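You operate a simulated robot arm through the tools that you are given. There is no shell and no other tool.

You are at the controls of a simulated robot arm. One attempt, no reset.

TASK
Give the black-collar vial 2 doses of dye and one of water.
Fine: load it in the blue cup of the turntable and step it under the drip tube; BLUE key, WATER key. Set down upright: what you pick out.

The check looks at the end state, three seconds after you hand in, the way a careful person would. Anything else that was tipped, shoved, dropped, spilled or broken makes it a failure.

THE ROBOT
A 7-joint arm with a two-finger parallel gripper, fixed in place. Base frame: the origin is at the foot of the arm, x ahead of it, y to its left, z up. Units: mm, degrees, N and s.
With the tool pointing down near the work surface it reaches from about 480 to 920 mm from the base axis. Its first joint turns from -115.0 to 115.0 degrees. Payload 3.91 kg.
The tool frame sits at the grasp point between the pads (the TCP): z along the fingers, y along the line on which they close. The tips reach 30 mm beyond it. Largest opening 110 mm; finger width 20, thickness 10; the body of the gripper, 48 by 112 mm, starts 55 mm behind the TCP.
Orientation is that of the tool frame in the base frame, as a unit quaternion [x, y, z, w]. With the fingers straight down and closing along the base's y, the tool's x points along the base's -x, its y along +y and its z along -z.

THE INTERFACE
- The arm moves only by the tool jog_arm. Its argument "motion" is a list of rows, each an object of numbers (a shift or turn left out is 0, a gripper value left out holds the last): "dx", "dy", "dz": the shift along the tool's x, y, z in mm; "ax", "ay", "az": the turn, a rotation vector about the tool's x, y, z in degrees. In form: [{"dx": .., "dy": .., "dz": .., "ax": .., "ay": .., "az": ..}, ...]. A call has 1 to 20 rows; each row shifts and turns the commanded pose from where the row before left it, along the tool's axes as they then stand. "jaw" is the finger opening in mm, from 0 to 110, set as the call begins (left out, the last holds). A row lasts 0.2 s, in which the tool goes at most 50 mm and 8.6 degrees; a call with a longer step from one row to the next is refused whole, and so is a gripper value outside its range. A pose out of reach is approached as far as the arm can. The call stops where the force on the tool passes 40 N (or 10 N more than at its start, if that is more) or the arm is blocked; 0.2 s more then pass. The fingers move at their own pace (about 153 mm/s each) and stop on an object; they squeeze with about 33 N. The grip force told is the motor's: it shows also when the fingers shut on nothing. Time passes only in rows, and 0.2 s behind the last, so rows that do not move let the fingers close. The reply holds the time, the measured pose of the TCP, the force on the tool along the base axes, the opening and the grip force, in the units named above and with some noise, with the torque about the TCP (base axes, N m) and any sound that the robot's microphone picked up, and new pictures: "show" is both (left out), scene, wrist or none.
- Cameras (640 x 400 px; columns grow to the right, rows downward): "scene" is fixed at [220.5, 648.4, 1620.9]; the picture's right is [-0.74, -0.68, 0.00], its down [-0.49, 0.53, -0.69] and it looks along [0.47, -0.51, -0.72] (base axes); focal length 322 px, centre (320, 200). "wrist" rides on the gripper at [72, 17, -103] in the tool frame; the picture's right is [-0.23, 0.97, 0.00], its down [-0.76, -0.18, -0.62] and it looks along [-0.61, -0.14, 0.78] (tool axes); focal length 222 px, centre (320, 200). There is no depth. A picture from a camera that has moved, and an enlarged one, comes with that camera's place and axes in the base frame and with its lens.
- lift_body(by): slides the trunk up (or, below 0, down) by that many mm; the arm rides with it, the base frame stays. It gives what a move gives, with no picture.
- zoom(camera, box): a new picture of the part [left, top, right, bottom] of that camera's present view, enlarged. It takes no simulated time.
- sign_off(): hands the job in; it is judged then, once.

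Nothing tells you positions but the pictures and the camera data. Unless the task says otherwise, let go and move clear before handing in.

The tools are called after "Emit:" as name(argument=value, ...) on one line, values as JSON. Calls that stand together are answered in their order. jog_arm: Moves the arm, as the interface text tells. Its arguments: {"type":"object","properties":{"motion":{"type":"array","items":{"type":"object","properties":{"dx":{"type":"number"},"dy":{"type":"number"},"dz":{"type":"number"},"ax":{"type":"number"},"ay":{"type":"number"},"az":{"type":"number"}}}},"jaw":{"type":"number"},"show":{"type":"string","enum":["both","scene","wrist","none"]}},"required":["motion"]} The other tools are called the same way: lift_body (by) slides the trunk up or down; zoom (camera, box) takes an enlarged picture of a part of a camera's view; sign_off () hands the job in.

At the start:

```text
t: 0.0
eef_pos: [456.1, 285.3, 1207.0]
tcp_rot: [0.0, 1.0, 0.0, 0.001]
force: [0.7, 0.2, 0.2]
ft_torque: [0.01, 0.01, -0.04]
finger_gap: 110.2
grasp_force: 0.1
trunk travel left (down, up): [-750.0, 240.0]
```

scene: 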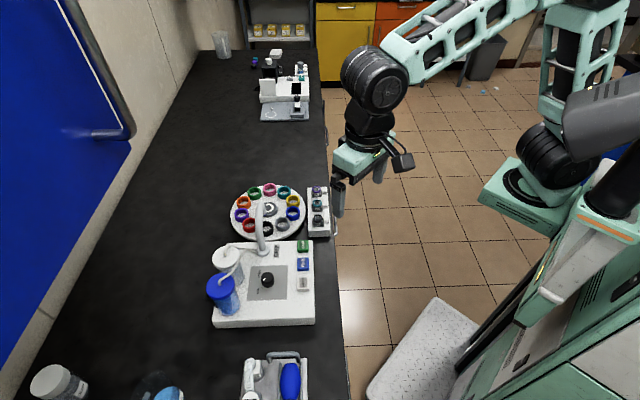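
wrist: 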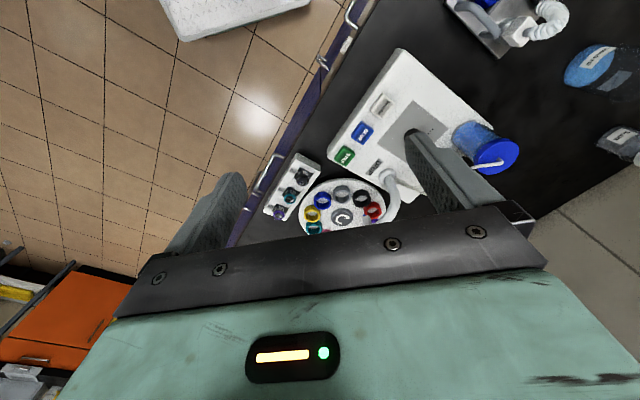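

The scene shows a bench with a turntable of coloured cups, a rack of vials beside it, and a dispenser with three keys. I'll zoom in to see details before moving.

Emit:
zoom(camera="scene", box=[220, 170, 350, 250])

Emit:
zoom(camera="scene", box=[195, 230, 345, 330])

Emit:
zoom(camera="wrist", box=[240, 80, 440, 240])

Emit:
zoom(camera="scene", box=[290, 175, 350, 245])

```text
4.92 times, centred on (285, 210) of scene
camera zoom: at [220.5, 648.4, 1620.9], right [-0.74, -0.68, 0.0], down [-0.49, 0.53, -0.69], along [0.47, -0.51, -0.72], focal length 1585 px, centre (492, 151)
```

zoom: 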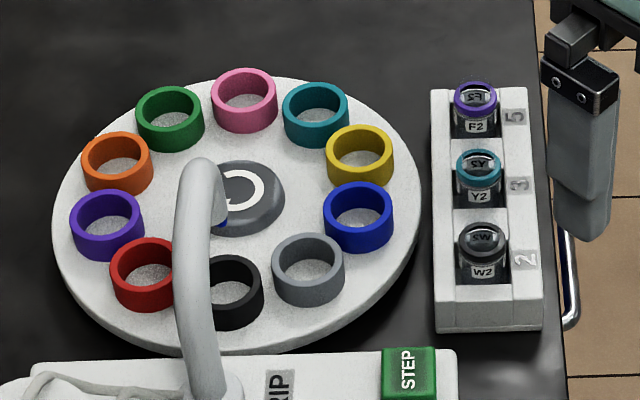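

```text
4.00 times, centred on (270, 280) of scene
camera zoom: at [220.5, 648.4, 1620.9], right [-0.74, -0.68, 0.0], down [-0.49, 0.53, -0.69], along [0.47, -0.51, -0.72], focal length 1287 px, centre (520, -120)
```

zoom: 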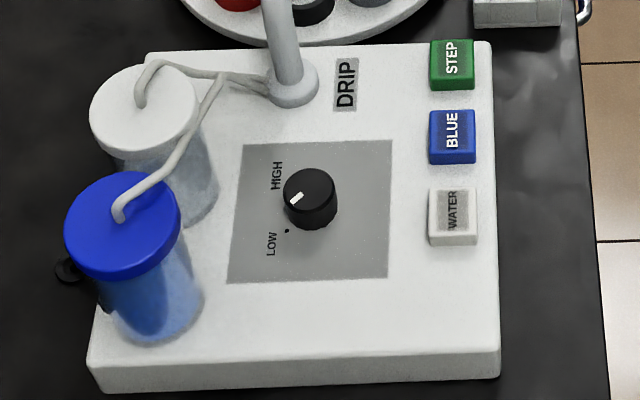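

```text
2.50 times, centred on (340, 160) of wrist
camera zoom: at [382.9, 301.3, 1310.8], right [0.23, 0.97, 0.0], down [0.76, -0.18, 0.62], along [0.61, -0.14, -0.78], focal length 555 px, centre (270, 300)
```

zoom: 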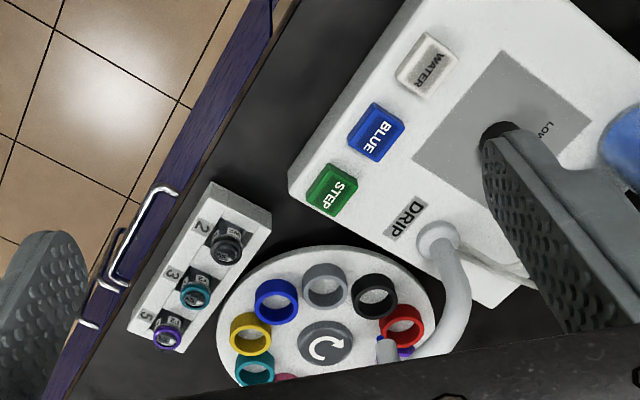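

```text
5.71 times, centred on (320, 210) of scene
camera zoom: at [220.5, 648.4, 1620.9], right [-0.74, -0.68, 0.0], down [-0.49, 0.53, -0.69], along [0.47, -0.51, -0.72], focal length 1839 px, centre (320, 143)
```

zoom: 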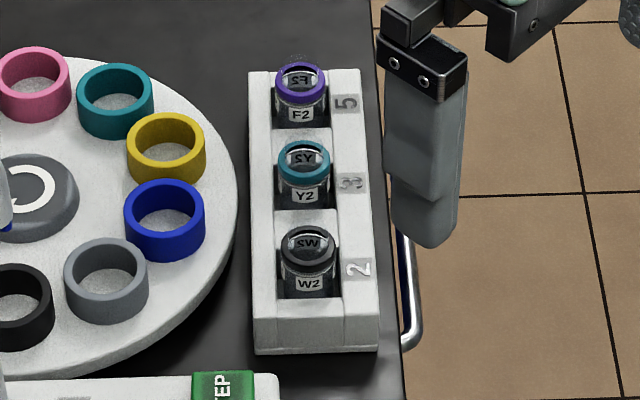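

I located the black-collar vial W2 at about (625, 211, 927), nearest the dispenser in its rack. The drip tip is over the black cup position, around (727, 325). I'll check the knob and the hub arrow more closely.

Emit:
zoom(camera="scene", box=[245, 260, 295, 300])

Emit:
zoom(camera="scene", box=[240, 190, 300, 240])

Emit:
zoom(camera="scene", box=[300, 200, 340, 240])

Emit:
zoom(camera="wrist", box=[330, 180, 400, 230])

Emit:
zoom(camera="scene", box=[195, 30, 335, 130])

```text
10.00 times, centred on (270, 280) of scene
camera zoom: at [220.5, 648.4, 1620.9], right [-0.74, -0.68, 0.0], down [-0.49, 0.53, -0.69], along [0.47, -0.51, -0.72], focal length 3219 px, centre (820, -600)
```

zoom: 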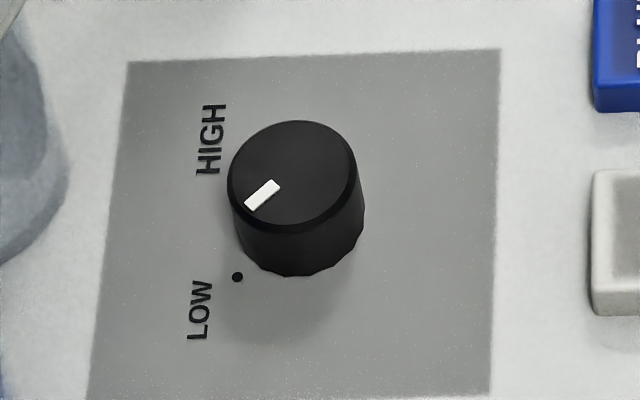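

```text
8.00 times, centred on (270, 215) of scene
camera zoom: at [220.5, 648.4, 1620.9], right [-0.74, -0.68, 0.0], down [-0.49, 0.53, -0.69], along [0.47, -0.51, -0.72], focal length 2575 px, centre (720, 80)
```

zoom: 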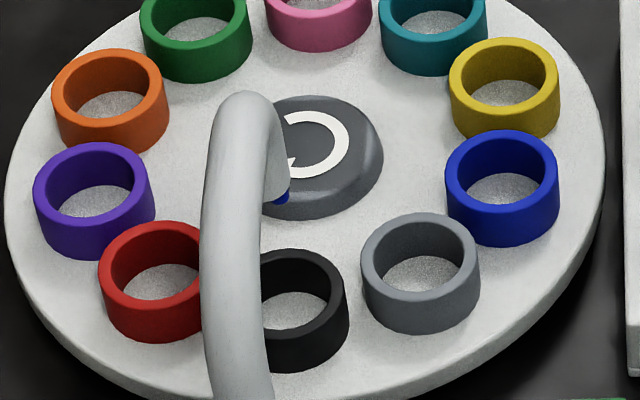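

```text
10.00 times, centred on (320, 220) of scene
camera zoom: at [220.5, 648.4, 1620.9], right [-0.74, -0.68, 0.0], down [-0.49, 0.53, -0.69], along [0.47, -0.51, -0.72], focal length 3219 px, centre (320, 0)
```

zoom: 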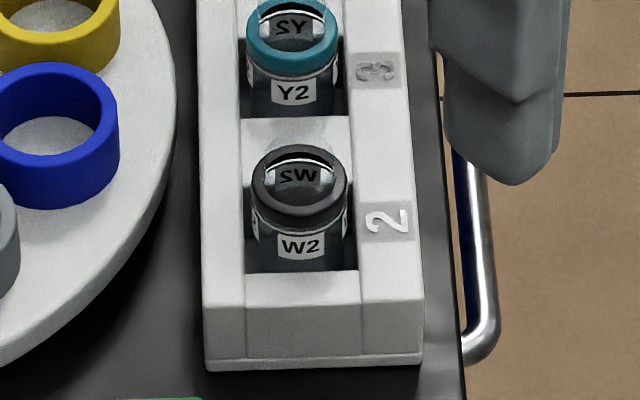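

```text
8.00 times, centred on (365, 205) of wrist
camera zoom: at [382.9, 301.3, 1310.8], right [0.23, 0.97, 0.0], down [0.76, -0.18, 0.62], along [0.61, -0.14, -0.78], focal length 1777 px, centre (-40, 160)
```

zoom: 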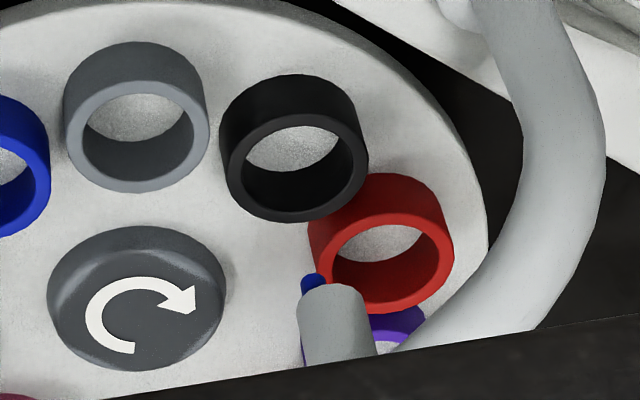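

```text
4.00 times, centred on (265, 80) of scene
camera zoom: at [220.5, 648.4, 1620.9], right [-0.74, -0.68, 0.0], down [-0.49, 0.53, -0.69], along [0.47, -0.51, -0.72], focal length 1287 px, centre (540, 680)
```

zoom: 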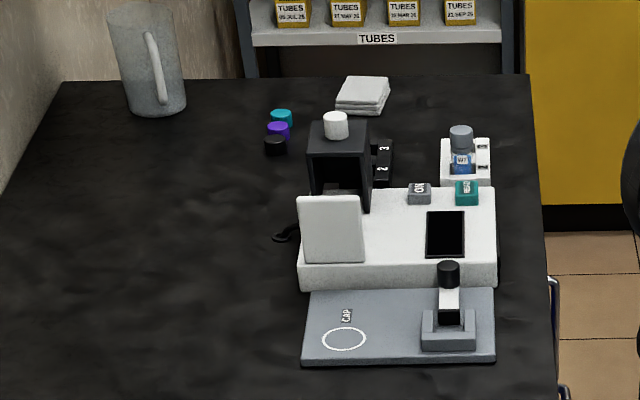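

The hub arrow runs clockwise, so blue → gray → black takes two STEPs to reach the tube, and the knob points at the LOW dot. I'll now turn the gripper so the camera ends up away from the drip tube.

Emit:
jog_arm(motion=[{"az": -8.3}, {"az": -8.3}, {"az": -8.3}, {"az": -8.3}, {"az": -8.3}, {"az": -8.3}, {"az": -8.3}, {"az": -8.3}, {"az": -8.3}, {"az": -8.3}, {"az": -8.3}, {"az": -8.3}, {"az": -8.3}, {"az": -7.1}, {}])

```text
t: 3.2
eef_pos: [456.4, 285.2, 1207.3]
tcp_rot: [0.844, -0.537, 0.0, -0.001]
force: [-0.3, -0.3, 0.4]
ft_torque: [0.01, -0.01, 0.01]
finger_gap: 109.9
grasp_force: 0.1
trunk travel left (down, up): [-750.0, 240.0]
camera wrist: at [470.9, 211.7, 1310.8], right [-0.98, -0.21, 0.0], down [-0.16, 0.77, 0.62], along [-0.13, 0.61, -0.78], focal length 222 px, centre (320, 200)
```

scene: 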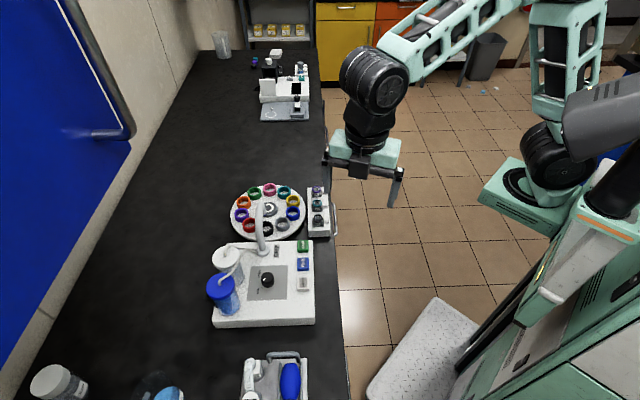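
wrist: 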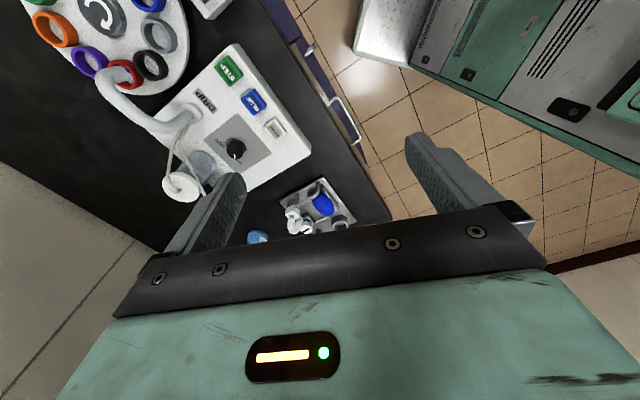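

The gripper is rotated with the camera on the -y side. I'll move it over the rack to get a closer view.

Emit:
jog_arm(motion=[{"dx": 23.2, "dy": -20.3, "dz": 16}, {"dx": 23.2, "dy": -20.3, "dz": 16}, {"dx": 23.2, "dy": -20.3, "dz": 16}, {"dx": 23.2, "dy": -20.3, "dz": 16}, {"dx": 23.2, "dy": -20.3, "dz": 16}, {"dx": 23.2, "dy": -20.3, "dz": 16}, {}])

```text
t: 4.8
eef_pos: [627.5, 211.5, 1110.1]
tcp_rot: [0.843, -0.537, 0.0, 0.0]
force: [0.1, 0.5, -0.4]
ft_torque: [-0.01, 0.0, -0.01]
finger_gap: 109.8
grasp_force: 0.0
trunk travel left (down, up): [-750.0, 240.0]
camera wrist: at [640.8, 137.4, 1214.4], right [-0.98, -0.21, 0.0], down [-0.16, 0.77, 0.62], along [-0.13, 0.61, -0.78], focal length 222 px, centre (320, 200)
```

scene: 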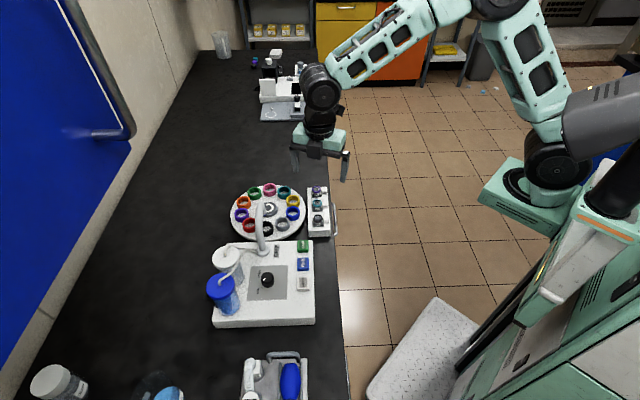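
wrist: 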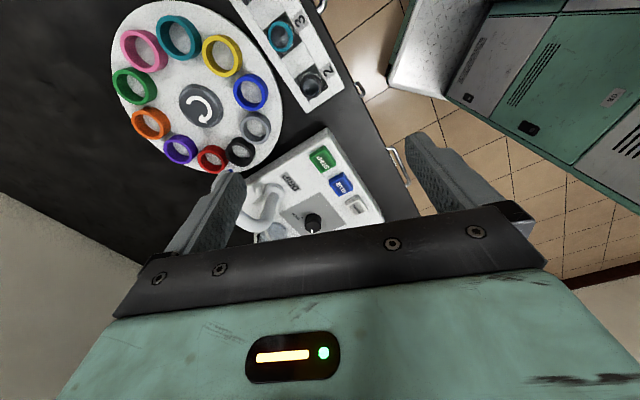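

Vial, turntable and keys are all visible from here. I'll zoom in to triangulate positions.

Emit:
zoom(camera="wrist", box=[220, 0, 380, 120])

Emit:
zoom(camera="wrist", box=[100, 0, 300, 180])

Emit:
zoom(camera="wrist", box=[220, 110, 400, 240])

```text
3.33 times, centred on (300, 60) of wrist
camera zoom: at [640.8, 137.4, 1214.4], right [-0.98, -0.21, 0.0], down [-0.16, 0.77, 0.62], along [-0.13, 0.61, -0.78], focal length 740 px, centre (387, 667)
```

zoom: 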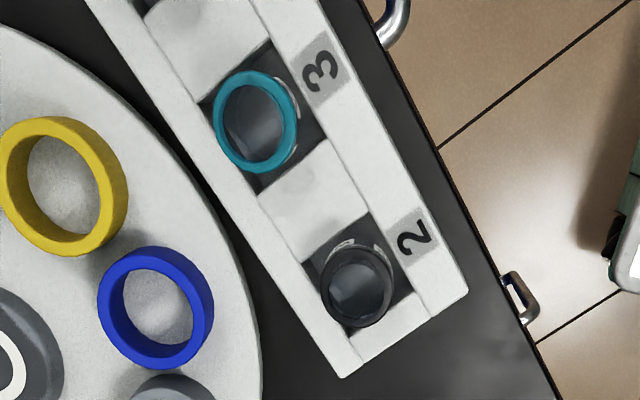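

```text
2.22 times, centred on (200, 90) of wrist
camera zoom: at [640.8, 137.4, 1214.4], right [-0.98, -0.21, 0.0], down [-0.16, 0.77, 0.62], along [-0.13, 0.61, -0.78], focal length 494 px, centre (587, 444)
```

zoom: 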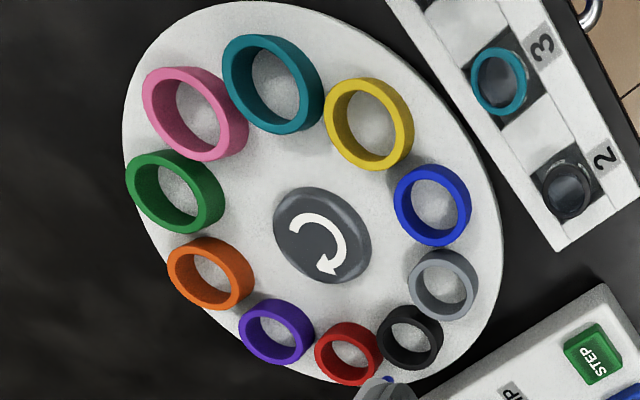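

```text
3.08 times, centred on (310, 175) of wrist
camera zoom: at [640.8, 137.4, 1214.4], right [-0.98, -0.21, 0.0], down [-0.16, 0.77, 0.62], along [-0.13, 0.61, -0.78], focal length 684 px, centre (351, 277)
```

zoom: 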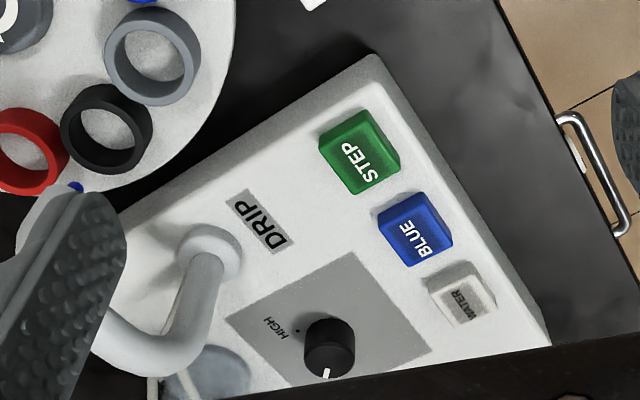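

The second view gives W2's collar top at about (639, 201, 910), rack top near z = 886, and the blue cup rim near (718, 227, 898). I'll descend partway over W2 and check the alignment.

Emit:
jog_arm(motion=[{"dx": 5, "dy": -2.1, "dz": 30}, {"dx": 5, "dy": -2.1, "dz": 30}, {"dx": 5, "dy": -2.1, "dz": 40}, {}], jaw=60)

Emit:
zoom(camera="wrist", box=[240, 40, 400, 160])

```text
t: 5.8
eef_pos: [638.3, 199.0, 1010.8]
tcp_rot: [0.844, -0.537, 0.0, -0.001]
force: [-0.2, -0.2, 0.4]
ft_torque: [0.0, 0.01, 0.0]
finger_gap: 60.2
grasp_force: 0.3
trunk travel left (down, up): [-750.0, 240.0]
camera wrist: at [653.0, 125.9, 1114.7], right [-0.98, -0.21, 0.0], down [-0.16, 0.77, 0.62], along [-0.13, 0.61, -0.78], focal length 222 px, centre (320, 200)
```

scene: 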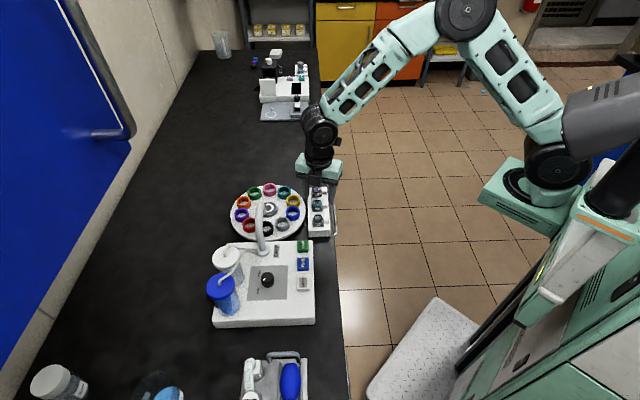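
wrist: 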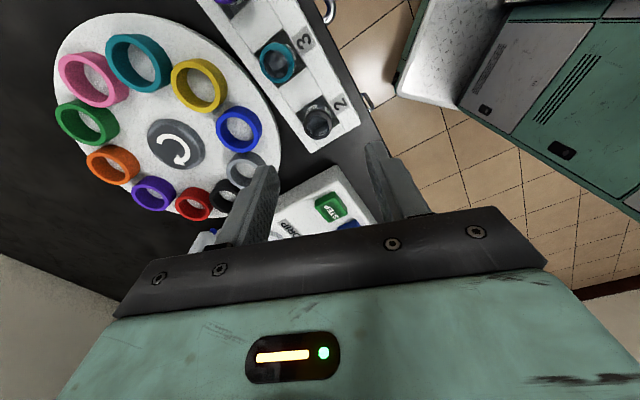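

```text
3.33 times, centred on (320, 100) of wrist
camera zoom: at [653.0, 125.9, 1114.7], right [-0.98, -0.21, 0.0], down [-0.16, 0.77, 0.62], along [-0.13, 0.61, -0.78], focal length 740 px, centre (320, 533)
```

zoom: 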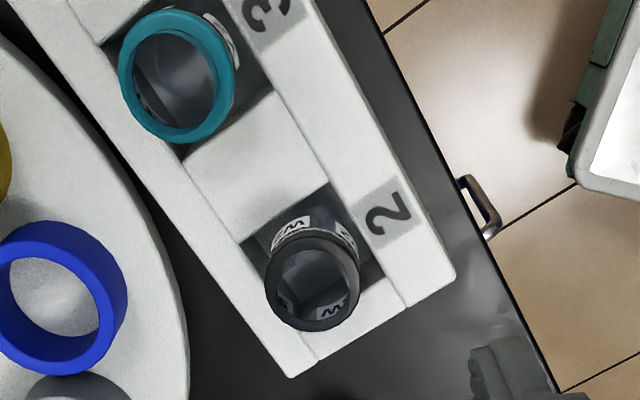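

Both wrist views agree: W2's collar top is at (638.7, 200.4, 910.5). I'll descend until the fingertips are just above the rack top.

Emit:
jog_arm(motion=[{"dx": -1.2, "dy": -1.0, "dz": 25}, {"dz": 25}, {"dz": 20}, {"dz": 12}, {"dz": 6}, {}])

Emit:
zoom(camera="wrist", box=[200, 80, 440, 240])

Emit:
zoom(camera="scene", box=[290, 175, 350, 245])

```text
t: 7.2
eef_pos: [639.3, 201.4, 921.3]
tcp_rot: [0.844, -0.537, 0.0, 0.0]
force: [-0.5, -0.1, 0.7]
ft_torque: [-0.02, -0.02, -0.01]
finger_gap: 60.1
grasp_force: 0.0
trunk travel left (down, up): [-750.0, 240.0]
camera wrist: at [652.5, 126.9, 1026.6], right [-0.98, -0.21, 0.0], down [-0.16, 0.77, 0.62], along [-0.13, 0.61, -0.78], focal length 222 px, centre (320, 200)
```

scene: 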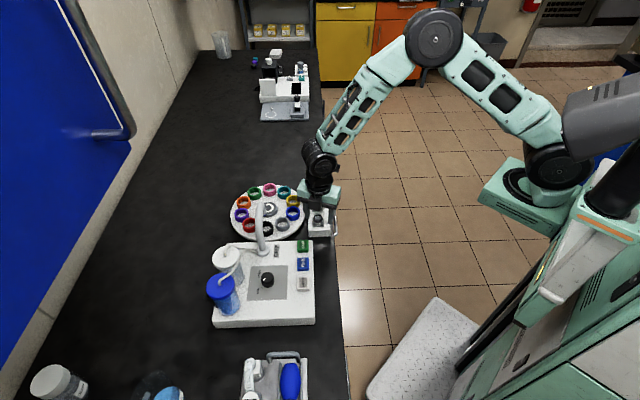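
wrist: 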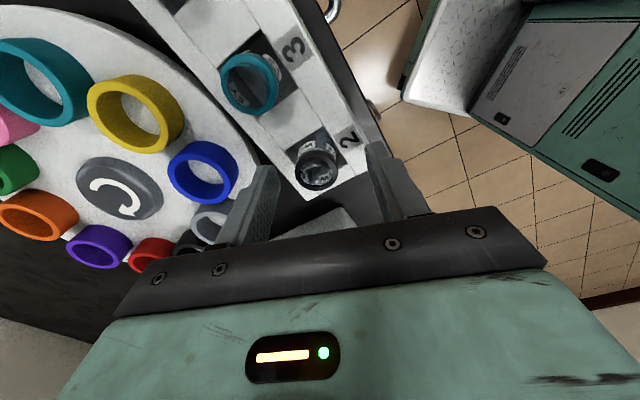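

```text
2.50 times, centred on (320, 160) of wrist
camera zoom: at [652.5, 126.9, 1026.6], right [-0.98, -0.21, 0.0], down [-0.16, 0.77, 0.62], along [-0.13, 0.61, -0.78], focal length 555 px, centre (320, 300)
```

zoom: 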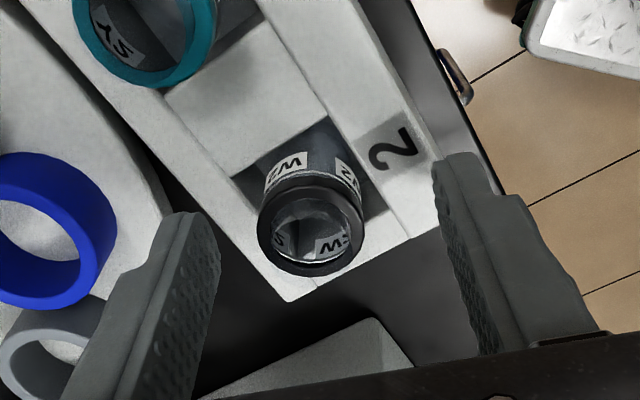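

```text
5.71 times, centred on (320, 210) of scene
camera zoom: at [220.5, 648.4, 1620.9], right [-0.74, -0.68, 0.0], down [-0.49, 0.53, -0.69], along [0.47, -0.51, -0.72], focal length 1839 px, centre (320, 143)
```

zoom: 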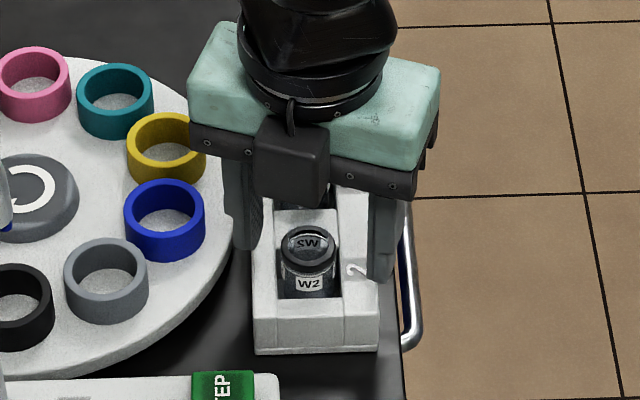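

Matching the images against each other, the collar top sits about 10 mm below the fingertip-based guess and the rack top is near z = 879. I'll lower 8 mm more, nudge sideways about 2 mm, and then close.

Emit:
jog_arm(motion=[{"dx": -1.8, "dy": -2.2, "dz": 2}, {"dz": 3}, {"dz": 3}, {}])

Emit:
zoom(camera="wrist", box=[200, 80, 440, 240])

Emit:
zoom(camera="scene", box=[290, 175, 350, 245])

```text
t: 8.2
eef_pos: [640.2, 203.1, 914.9]
tcp_rot: [0.844, -0.537, 0.0, -0.001]
force: [0.1, 0.3, 1.0]
ft_torque: [-0.03, 0.02, -0.04]
finger_gap: 59.9
grasp_force: 0.0
trunk travel left (down, up): [-750.0, 240.0]
camera wrist: at [654.0, 129.9, 1018.9], right [-0.98, -0.21, 0.0], down [-0.16, 0.77, 0.62], along [-0.13, 0.61, -0.78], focal length 222 px, centre (320, 200)
```

scene: 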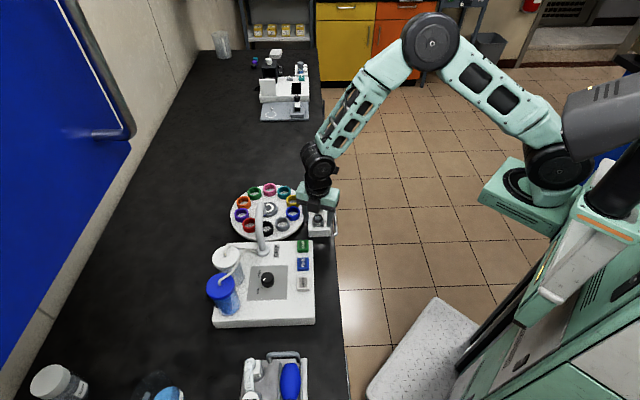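
wrist: 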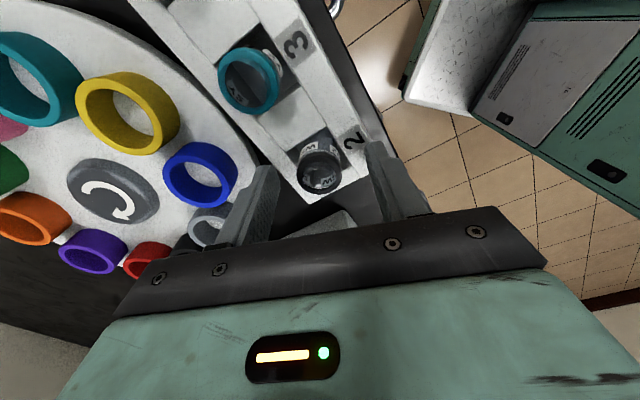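

```text
2.50 times, centred on (320, 160) of wrist
camera zoom: at [654.0, 129.9, 1018.9], right [-0.98, -0.21, 0.0], down [-0.16, 0.77, 0.62], along [-0.13, 0.61, -0.78], focal length 555 px, centre (320, 300)
```

zoom: 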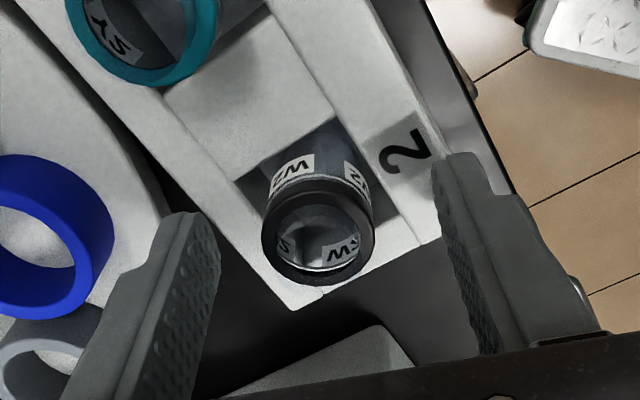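

```text
5.71 times, centred on (320, 210) of scene
camera zoom: at [220.5, 648.4, 1620.9], right [-0.74, -0.68, 0.0], down [-0.49, 0.53, -0.69], along [0.47, -0.51, -0.72], focal length 1839 px, centre (320, 143)
```

zoom: 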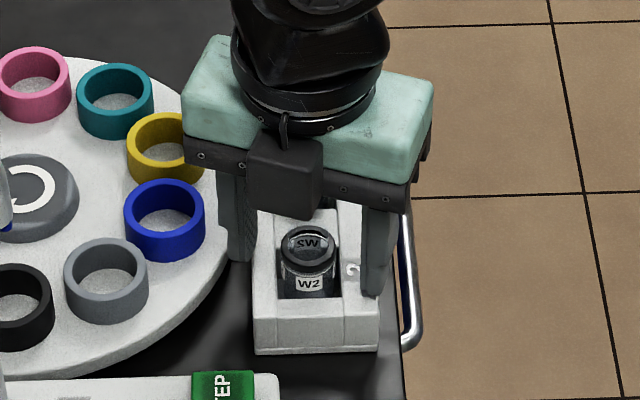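

The fingers straddle the collar with the tips a few millimetres above the rack. Closing now.

Emit:
jog_arm(motion=[{}, {}, {}], jaw=15)

Emit:
zoom(camera="wrist", box=[200, 80, 440, 240])

Emit:
zoom(camera="scene", box=[290, 175, 350, 245])

```text
t: 9.0
eef_pos: [638.8, 204.7, 915.1]
tcp_rot: [0.843, -0.537, 0.001, 0.0]
force: [-0.3, 0.8, -0.1]
ft_torque: [0.0, -0.01, 0.02]
finger_gap: 24.3
grasp_force: 32.5
trunk travel left (down, up): [-750.0, 240.0]
camera wrist: at [653.9, 129.9, 1018.9], right [-0.98, -0.21, 0.0], down [-0.16, 0.77, 0.62], along [-0.13, 0.61, -0.78], focal length 222 px, centre (320, 200)
```

scene: 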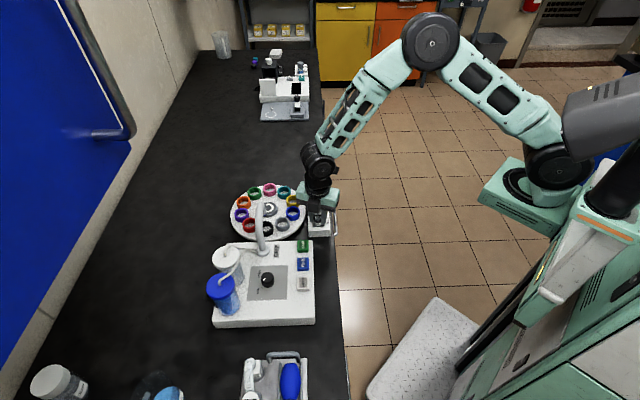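
wrist: 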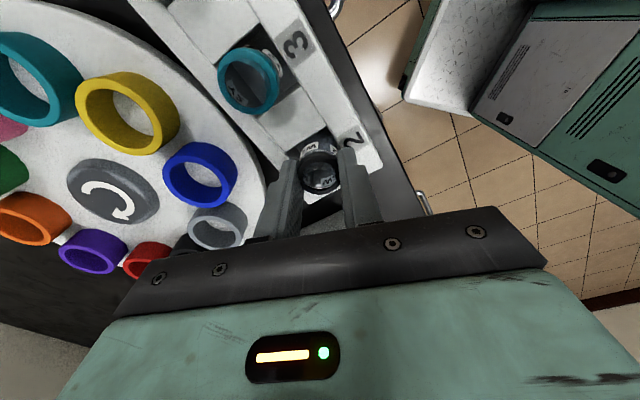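

```text
2.50 times, centred on (320, 160) of wrist
camera zoom: at [653.9, 129.9, 1018.9], right [-0.98, -0.21, 0.0], down [-0.16, 0.77, 0.62], along [-0.13, 0.61, -0.78], focal length 555 px, centre (320, 300)
```

zoom: 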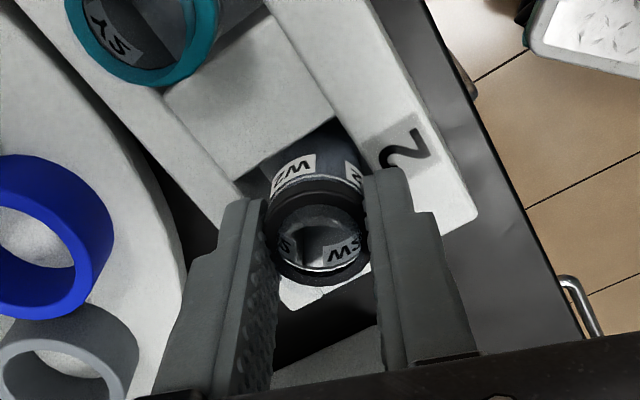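

```text
5.71 times, centred on (320, 210) of scene
camera zoom: at [220.5, 648.4, 1620.9], right [-0.74, -0.68, 0.0], down [-0.49, 0.53, -0.69], along [0.47, -0.51, -0.72], focal length 1839 px, centre (320, 143)
```

zoom: 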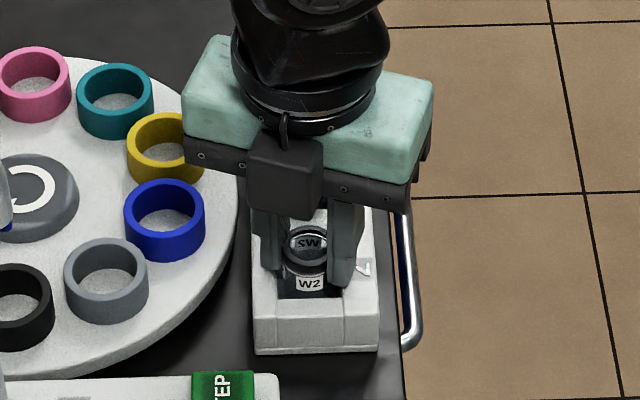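

Gripped at 24.3 mm with 32 N. I'll lift straight up.

Emit:
jog_arm(motion=[{"dz": -5}, {"dz": -10}, {"dz": -15}, {"dz": -20}, {"dz": -20}, {}])

Emit:
zoom(camera="wrist", box=[200, 80, 440, 240])

Emit:
zoom(camera="scene", box=[260, 140, 350, 245])

```text
t: 10.4
eef_pos: [639.7, 203.6, 985.6]
tcp_rot: [0.843, -0.538, 0.001, 0.001]
force: [-0.1, 0.1, -0.1]
ft_torque: [0.03, -0.02, 0.03]
finger_gap: 24.3
grasp_force: 32.9
trunk travel left (down, up): [-750.0, 240.0]
camera wrist: at [653.6, 129.8, 1089.1], right [-0.98, -0.21, 0.0], down [-0.16, 0.77, 0.62], along [-0.13, 0.61, -0.78], focal length 222 px, centre (320, 200)
```

scene: 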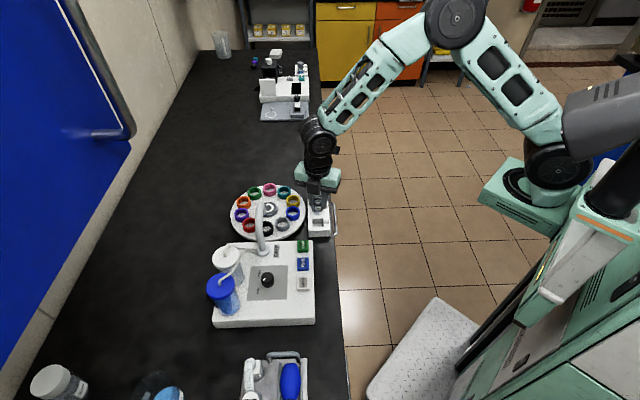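
wrist: 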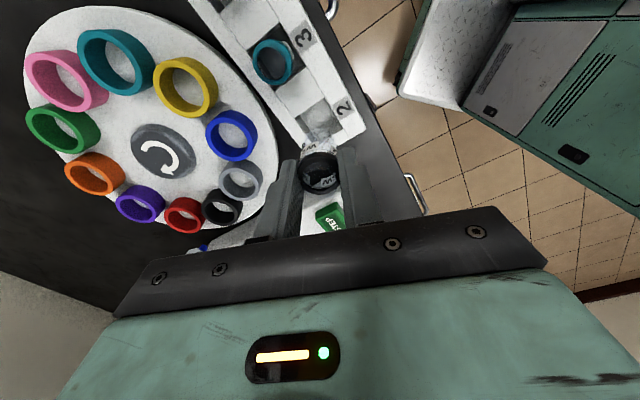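

```text
2.50 times, centred on (320, 160) of wrist
camera zoom: at [653.6, 129.8, 1089.1], right [-0.98, -0.21, 0.0], down [-0.16, 0.77, 0.62], along [-0.13, 0.61, -0.78], focal length 555 px, centre (320, 300)
```

zoom: 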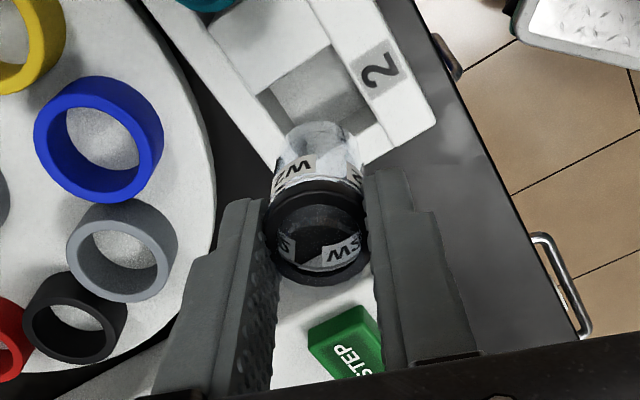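

```text
3.81 times, centred on (305, 192) of scene
camera zoom: at [220.5, 648.4, 1620.9], right [-0.74, -0.68, 0.0], down [-0.49, 0.53, -0.69], along [0.47, -0.51, -0.72], focal length 1226 px, centre (377, 229)
```

zoom: 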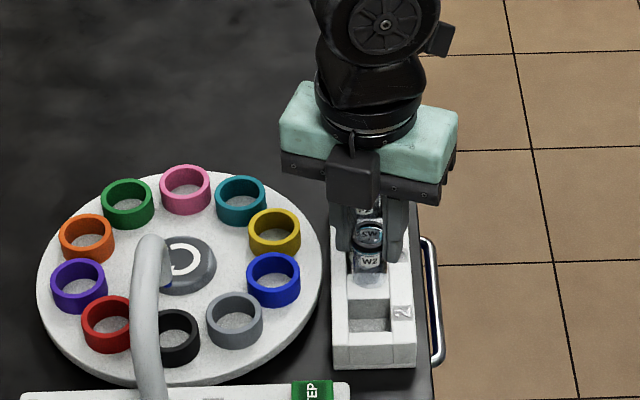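

The vial is held upright. I'll zoom on the blue cup from here for precise placement.

Emit:
zoom(camera="wrist", box=[195, 100, 275, 170])

Emit:
zoom(camera="wrist", box=[290, 110, 350, 200])

Emit:
zoom(camera="scene", box=[270, 180, 350, 240])

```text
5.71 times, centred on (235, 135) of wrist
camera zoom: at [653.6, 129.8, 1089.1], right [-0.98, -0.21, 0.0], down [-0.16, 0.77, 0.62], along [-0.13, 0.61, -0.78], focal length 1269 px, centre (806, 571)
```

zoom: 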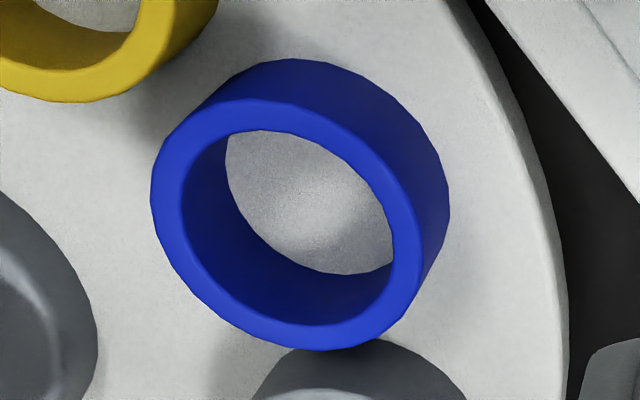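

```text
4.44 times, centred on (320, 155) of wrist
camera zoom: at [653.6, 129.8, 1089.1], right [-0.98, -0.21, 0.0], down [-0.16, 0.77, 0.62], along [-0.13, 0.61, -0.78], focal length 987 px, centre (320, 400)
```

zoom: 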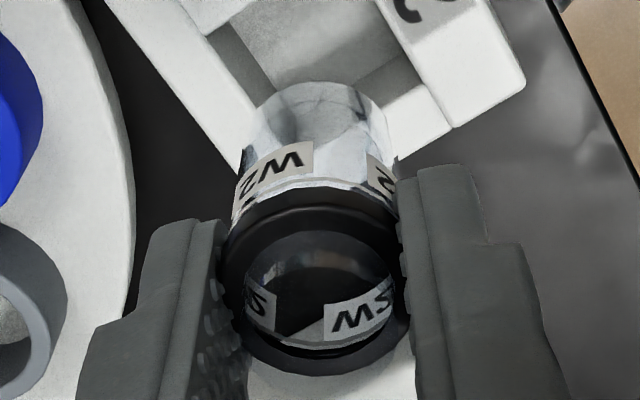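

```text
6.67 times, centred on (310, 210) of scene
camera zoom: at [220.5, 648.4, 1620.9], right [-0.74, -0.68, 0.0], down [-0.49, 0.53, -0.69], along [0.47, -0.51, -0.72], focal length 2146 px, centre (387, 133)
```

zoom: 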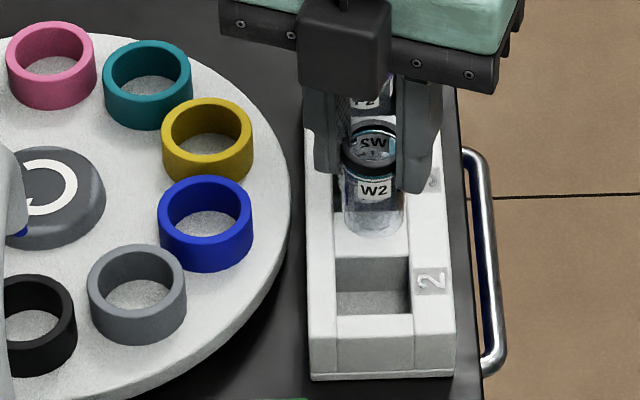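

Triangulating, the blue cup centre is about 12 mm in tool x and -79 mm in tool y from here, with the rim ~83 mm below the TCP. I'll move over it at this height and check.

Emit:
jog_arm(motion=[{"dx": 2, "dy": -12}, {"dx": 3, "dy": -20}, {"dx": 3, "dy": -20}, {"dx": 2, "dy": -15}, {"dx": 2, "dy": -12}, {}, {}])

Emit:
zoom(camera="wrist", box=[260, 80, 380, 200])

Emit:
zoom(camera="scene", box=[250, 170, 330, 230])

```text
t: 12.0
eef_pos: [715.7, 226.7, 984.6]
tcp_rot: [0.843, -0.537, 0.001, -0.001]
force: [0.8, -0.4, -1.2]
ft_torque: [0.0, -0.06, -0.01]
finger_gap: 24.3
grasp_force: 33.1
trunk travel left (down, up): [-750.0, 240.0]
camera wrist: at [730.6, 153.0, 1089.1], right [-0.98, -0.21, 0.0], down [-0.16, 0.77, 0.62], along [-0.13, 0.61, -0.78], focal length 222 px, centre (320, 200)
```

scene: 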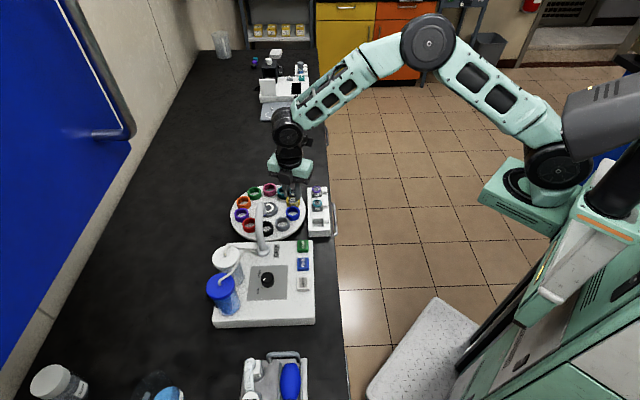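
wrist: 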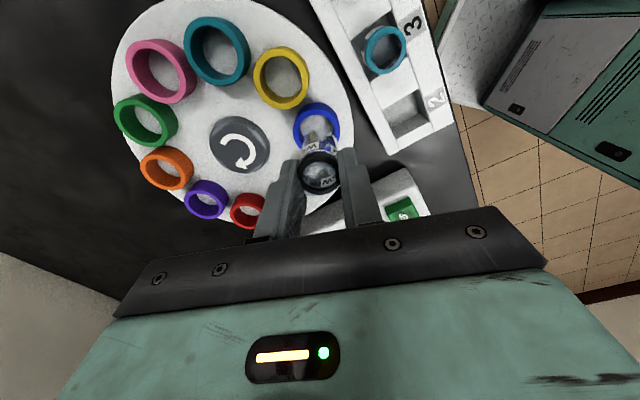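

```text
3.33 times, centred on (320, 140) of wrist
camera zoom: at [730.6, 153.0, 1089.1], right [-0.98, -0.21, 0.0], down [-0.16, 0.77, 0.62], along [-0.13, 0.61, -0.78], focal length 740 px, centre (320, 400)
```

zoom: 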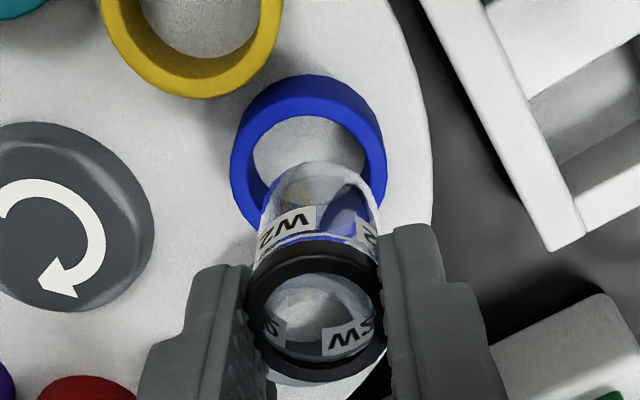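

```text
6.67 times, centred on (290, 200) of scene
camera zoom: at [220.5, 648.4, 1620.9], right [-0.74, -0.68, 0.0], down [-0.49, 0.53, -0.69], along [0.47, -0.51, -0.72], focal length 2146 px, centre (520, 200)
```

zoom: 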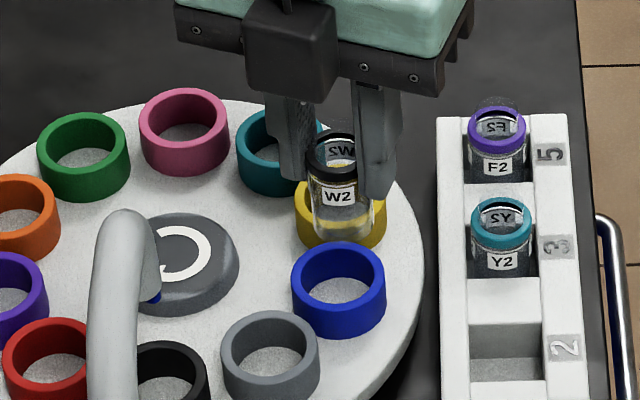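

Nearly over the cup, but both views suggest about 2.7 mm more in -tool y. I'll zoom in to refine the fore-aft offset.

Emit:
zoom(camera="wrist", box=[290, 95, 350, 155])

Emit:
zoom(camera="scene", box=[280, 180, 310, 215])

```text
6.67 times, centred on (320, 125) of wrist
camera zoom: at [730.6, 153.0, 1089.1], right [-0.98, -0.21, 0.0], down [-0.16, 0.77, 0.62], along [-0.13, 0.61, -0.78], focal length 1481 px, centre (320, 700)
```

zoom: 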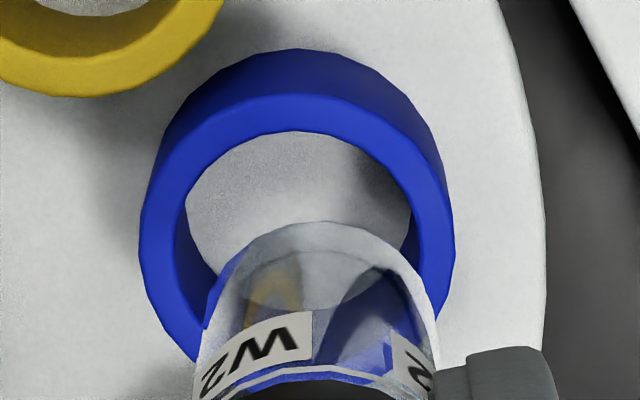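

```text
11.43 times, centred on (295, 198) of scene
camera zoom: at [220.5, 648.4, 1620.9], right [-0.74, -0.68, 0.0], down [-0.49, 0.53, -0.69], along [0.47, -0.51, -0.72], focal length 3678 px, centre (606, 229)
```

zoom: 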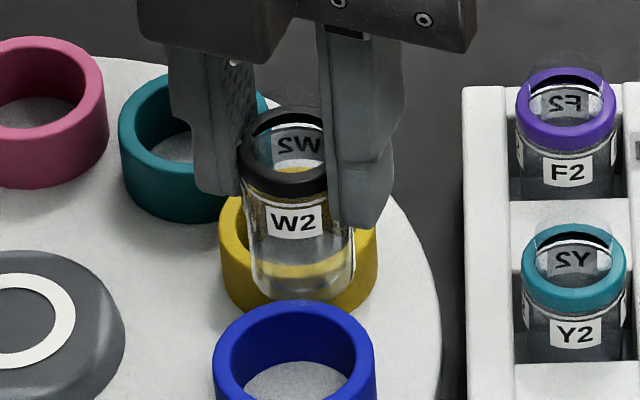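

The cup centre is about 3 mm left in the wrist view, and the fore-aft offset is within about 1 mm. I'll correct that, lower 15 mm so the vial sits just above the rim, and recheck.

Emit:
jog_arm(motion=[{"dx": 1.4, "dy": -2.8, "dz": 3}, {"dz": 6}, {"dz": 6}, {}])

Emit:
zoom(camera="wrist", box=[290, 95, 350, 155])

Emit:
zoom(camera="scene", box=[275, 185, 310, 225])

```text
t: 13.0
eef_pos: [718.4, 226.0, 970.6]
tcp_rot: [0.843, -0.538, 0.0, 0.0]
force: [-0.3, -0.6, 0.0]
ft_torque: [0.0, 0.0, -0.01]
finger_gap: 24.4
grasp_force: 32.6
trunk travel left (down, up): [-750.0, 240.0]
camera wrist: at [733.5, 152.3, 1073.8], right [-0.98, -0.21, 0.0], down [-0.16, 0.77, 0.62], along [-0.13, 0.61, -0.78], focal length 222 px, centre (320, 200)
```

scene: 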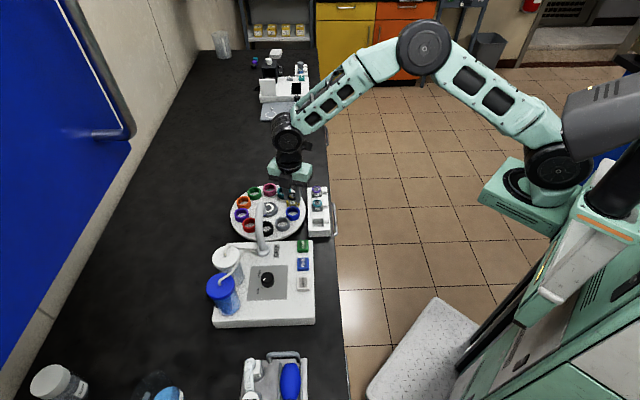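
wrist: 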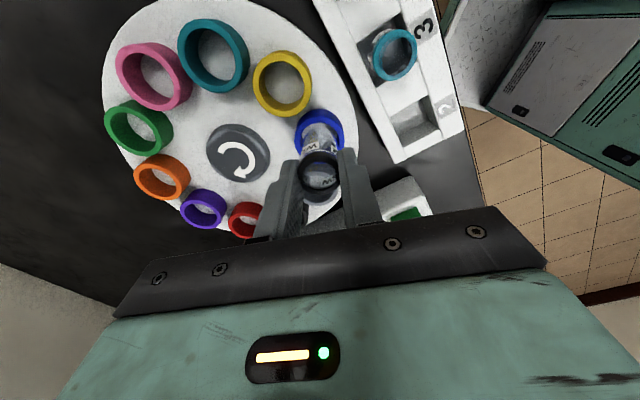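

```text
6.67 times, centred on (320, 125) of wrist
camera zoom: at [733.5, 152.3, 1073.8], right [-0.98, -0.21, 0.0], down [-0.16, 0.77, 0.62], along [-0.13, 0.61, -0.78], focal length 1481 px, centre (320, 700)
```

zoom: 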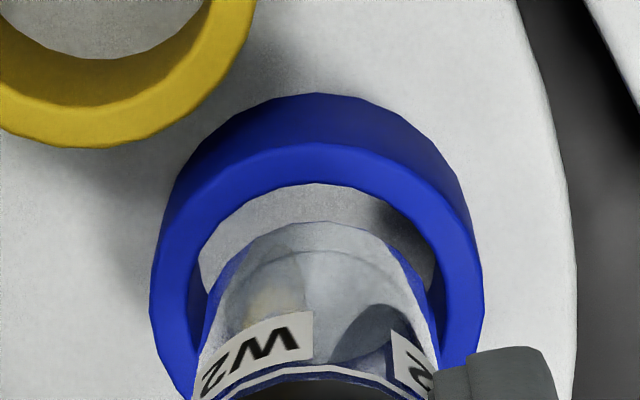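

```text
10.00 times, centred on (292, 205) of scene
camera zoom: at [220.5, 648.4, 1620.9], right [-0.74, -0.68, 0.0], down [-0.49, 0.53, -0.69], along [0.47, -0.51, -0.72], focal length 3219 px, centre (595, 150)
```

zoom: 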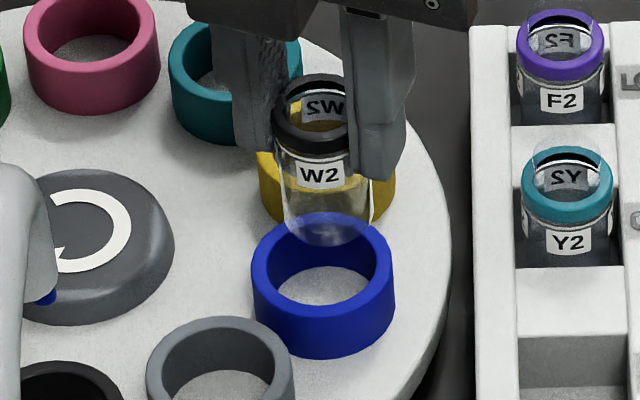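

Laterally the vial is centred to within about 1 mm in both views. Its height above the rim is still uncertain, so I'll lower in small steps and watch.

Emit:
jog_arm(motion=[{"dy": -0.6, "dz": 3}, {"dz": 4}, {"dz": 3}, {}])

Emit:
zoom(camera="wrist", box=[290, 95, 350, 155])

Emit:
zoom(camera="scene", box=[275, 185, 310, 225])

```text
t: 14.0
eef_pos: [718.8, 226.5, 960.1]
tcp_rot: [0.843, -0.537, -0.001, -0.001]
force: [0.3, -0.2, 1.0]
ft_torque: [0.0, 0.0, 0.02]
finger_gap: 24.4
grasp_force: 32.7
trunk travel left (down, up): [-750.0, 240.0]
camera wrist: at [734.0, 152.7, 1064.4], right [-0.98, -0.21, 0.0], down [-0.16, 0.77, 0.62], along [-0.13, 0.61, -0.78], focal length 222 px, centre (320, 200)
```

scene: 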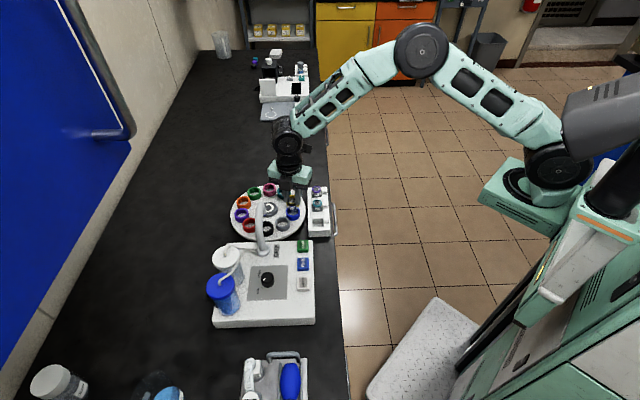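
wrist: 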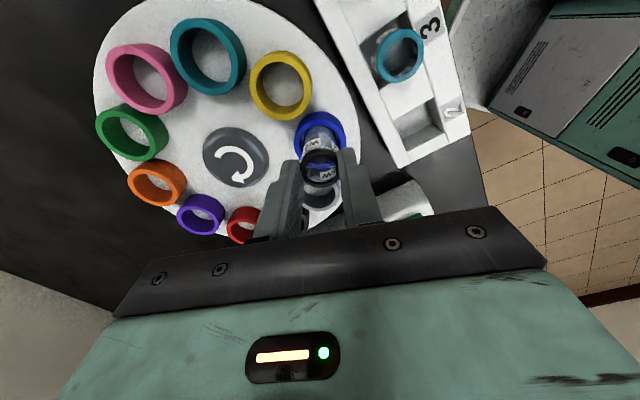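

```text
6.67 times, centred on (320, 125) of wrist
camera zoom: at [734.0, 152.7, 1064.4], right [-0.98, -0.21, 0.0], down [-0.16, 0.77, 0.62], along [-0.13, 0.61, -0.78], focal length 1481 px, centre (320, 700)
```

zoom: 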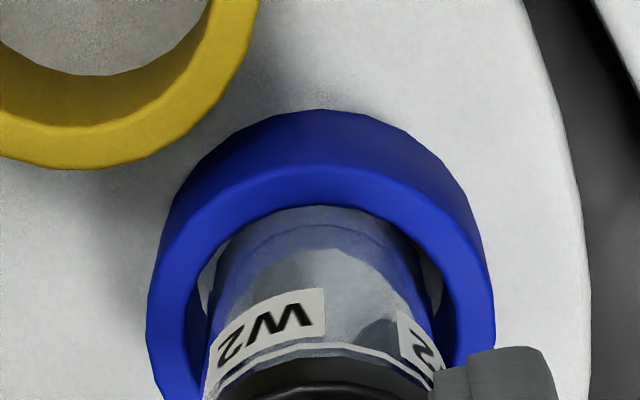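

```text
10.00 times, centred on (292, 205) of scene
camera zoom: at [220.5, 648.4, 1620.9], right [-0.74, -0.68, 0.0], down [-0.49, 0.53, -0.69], along [0.47, -0.51, -0.72], focal length 3219 px, centre (595, 150)
```

zoom: 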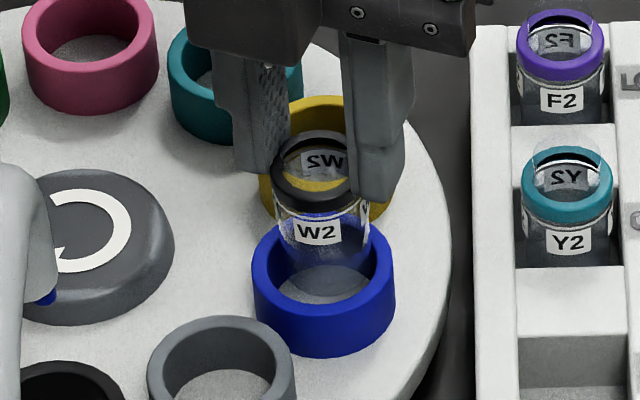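

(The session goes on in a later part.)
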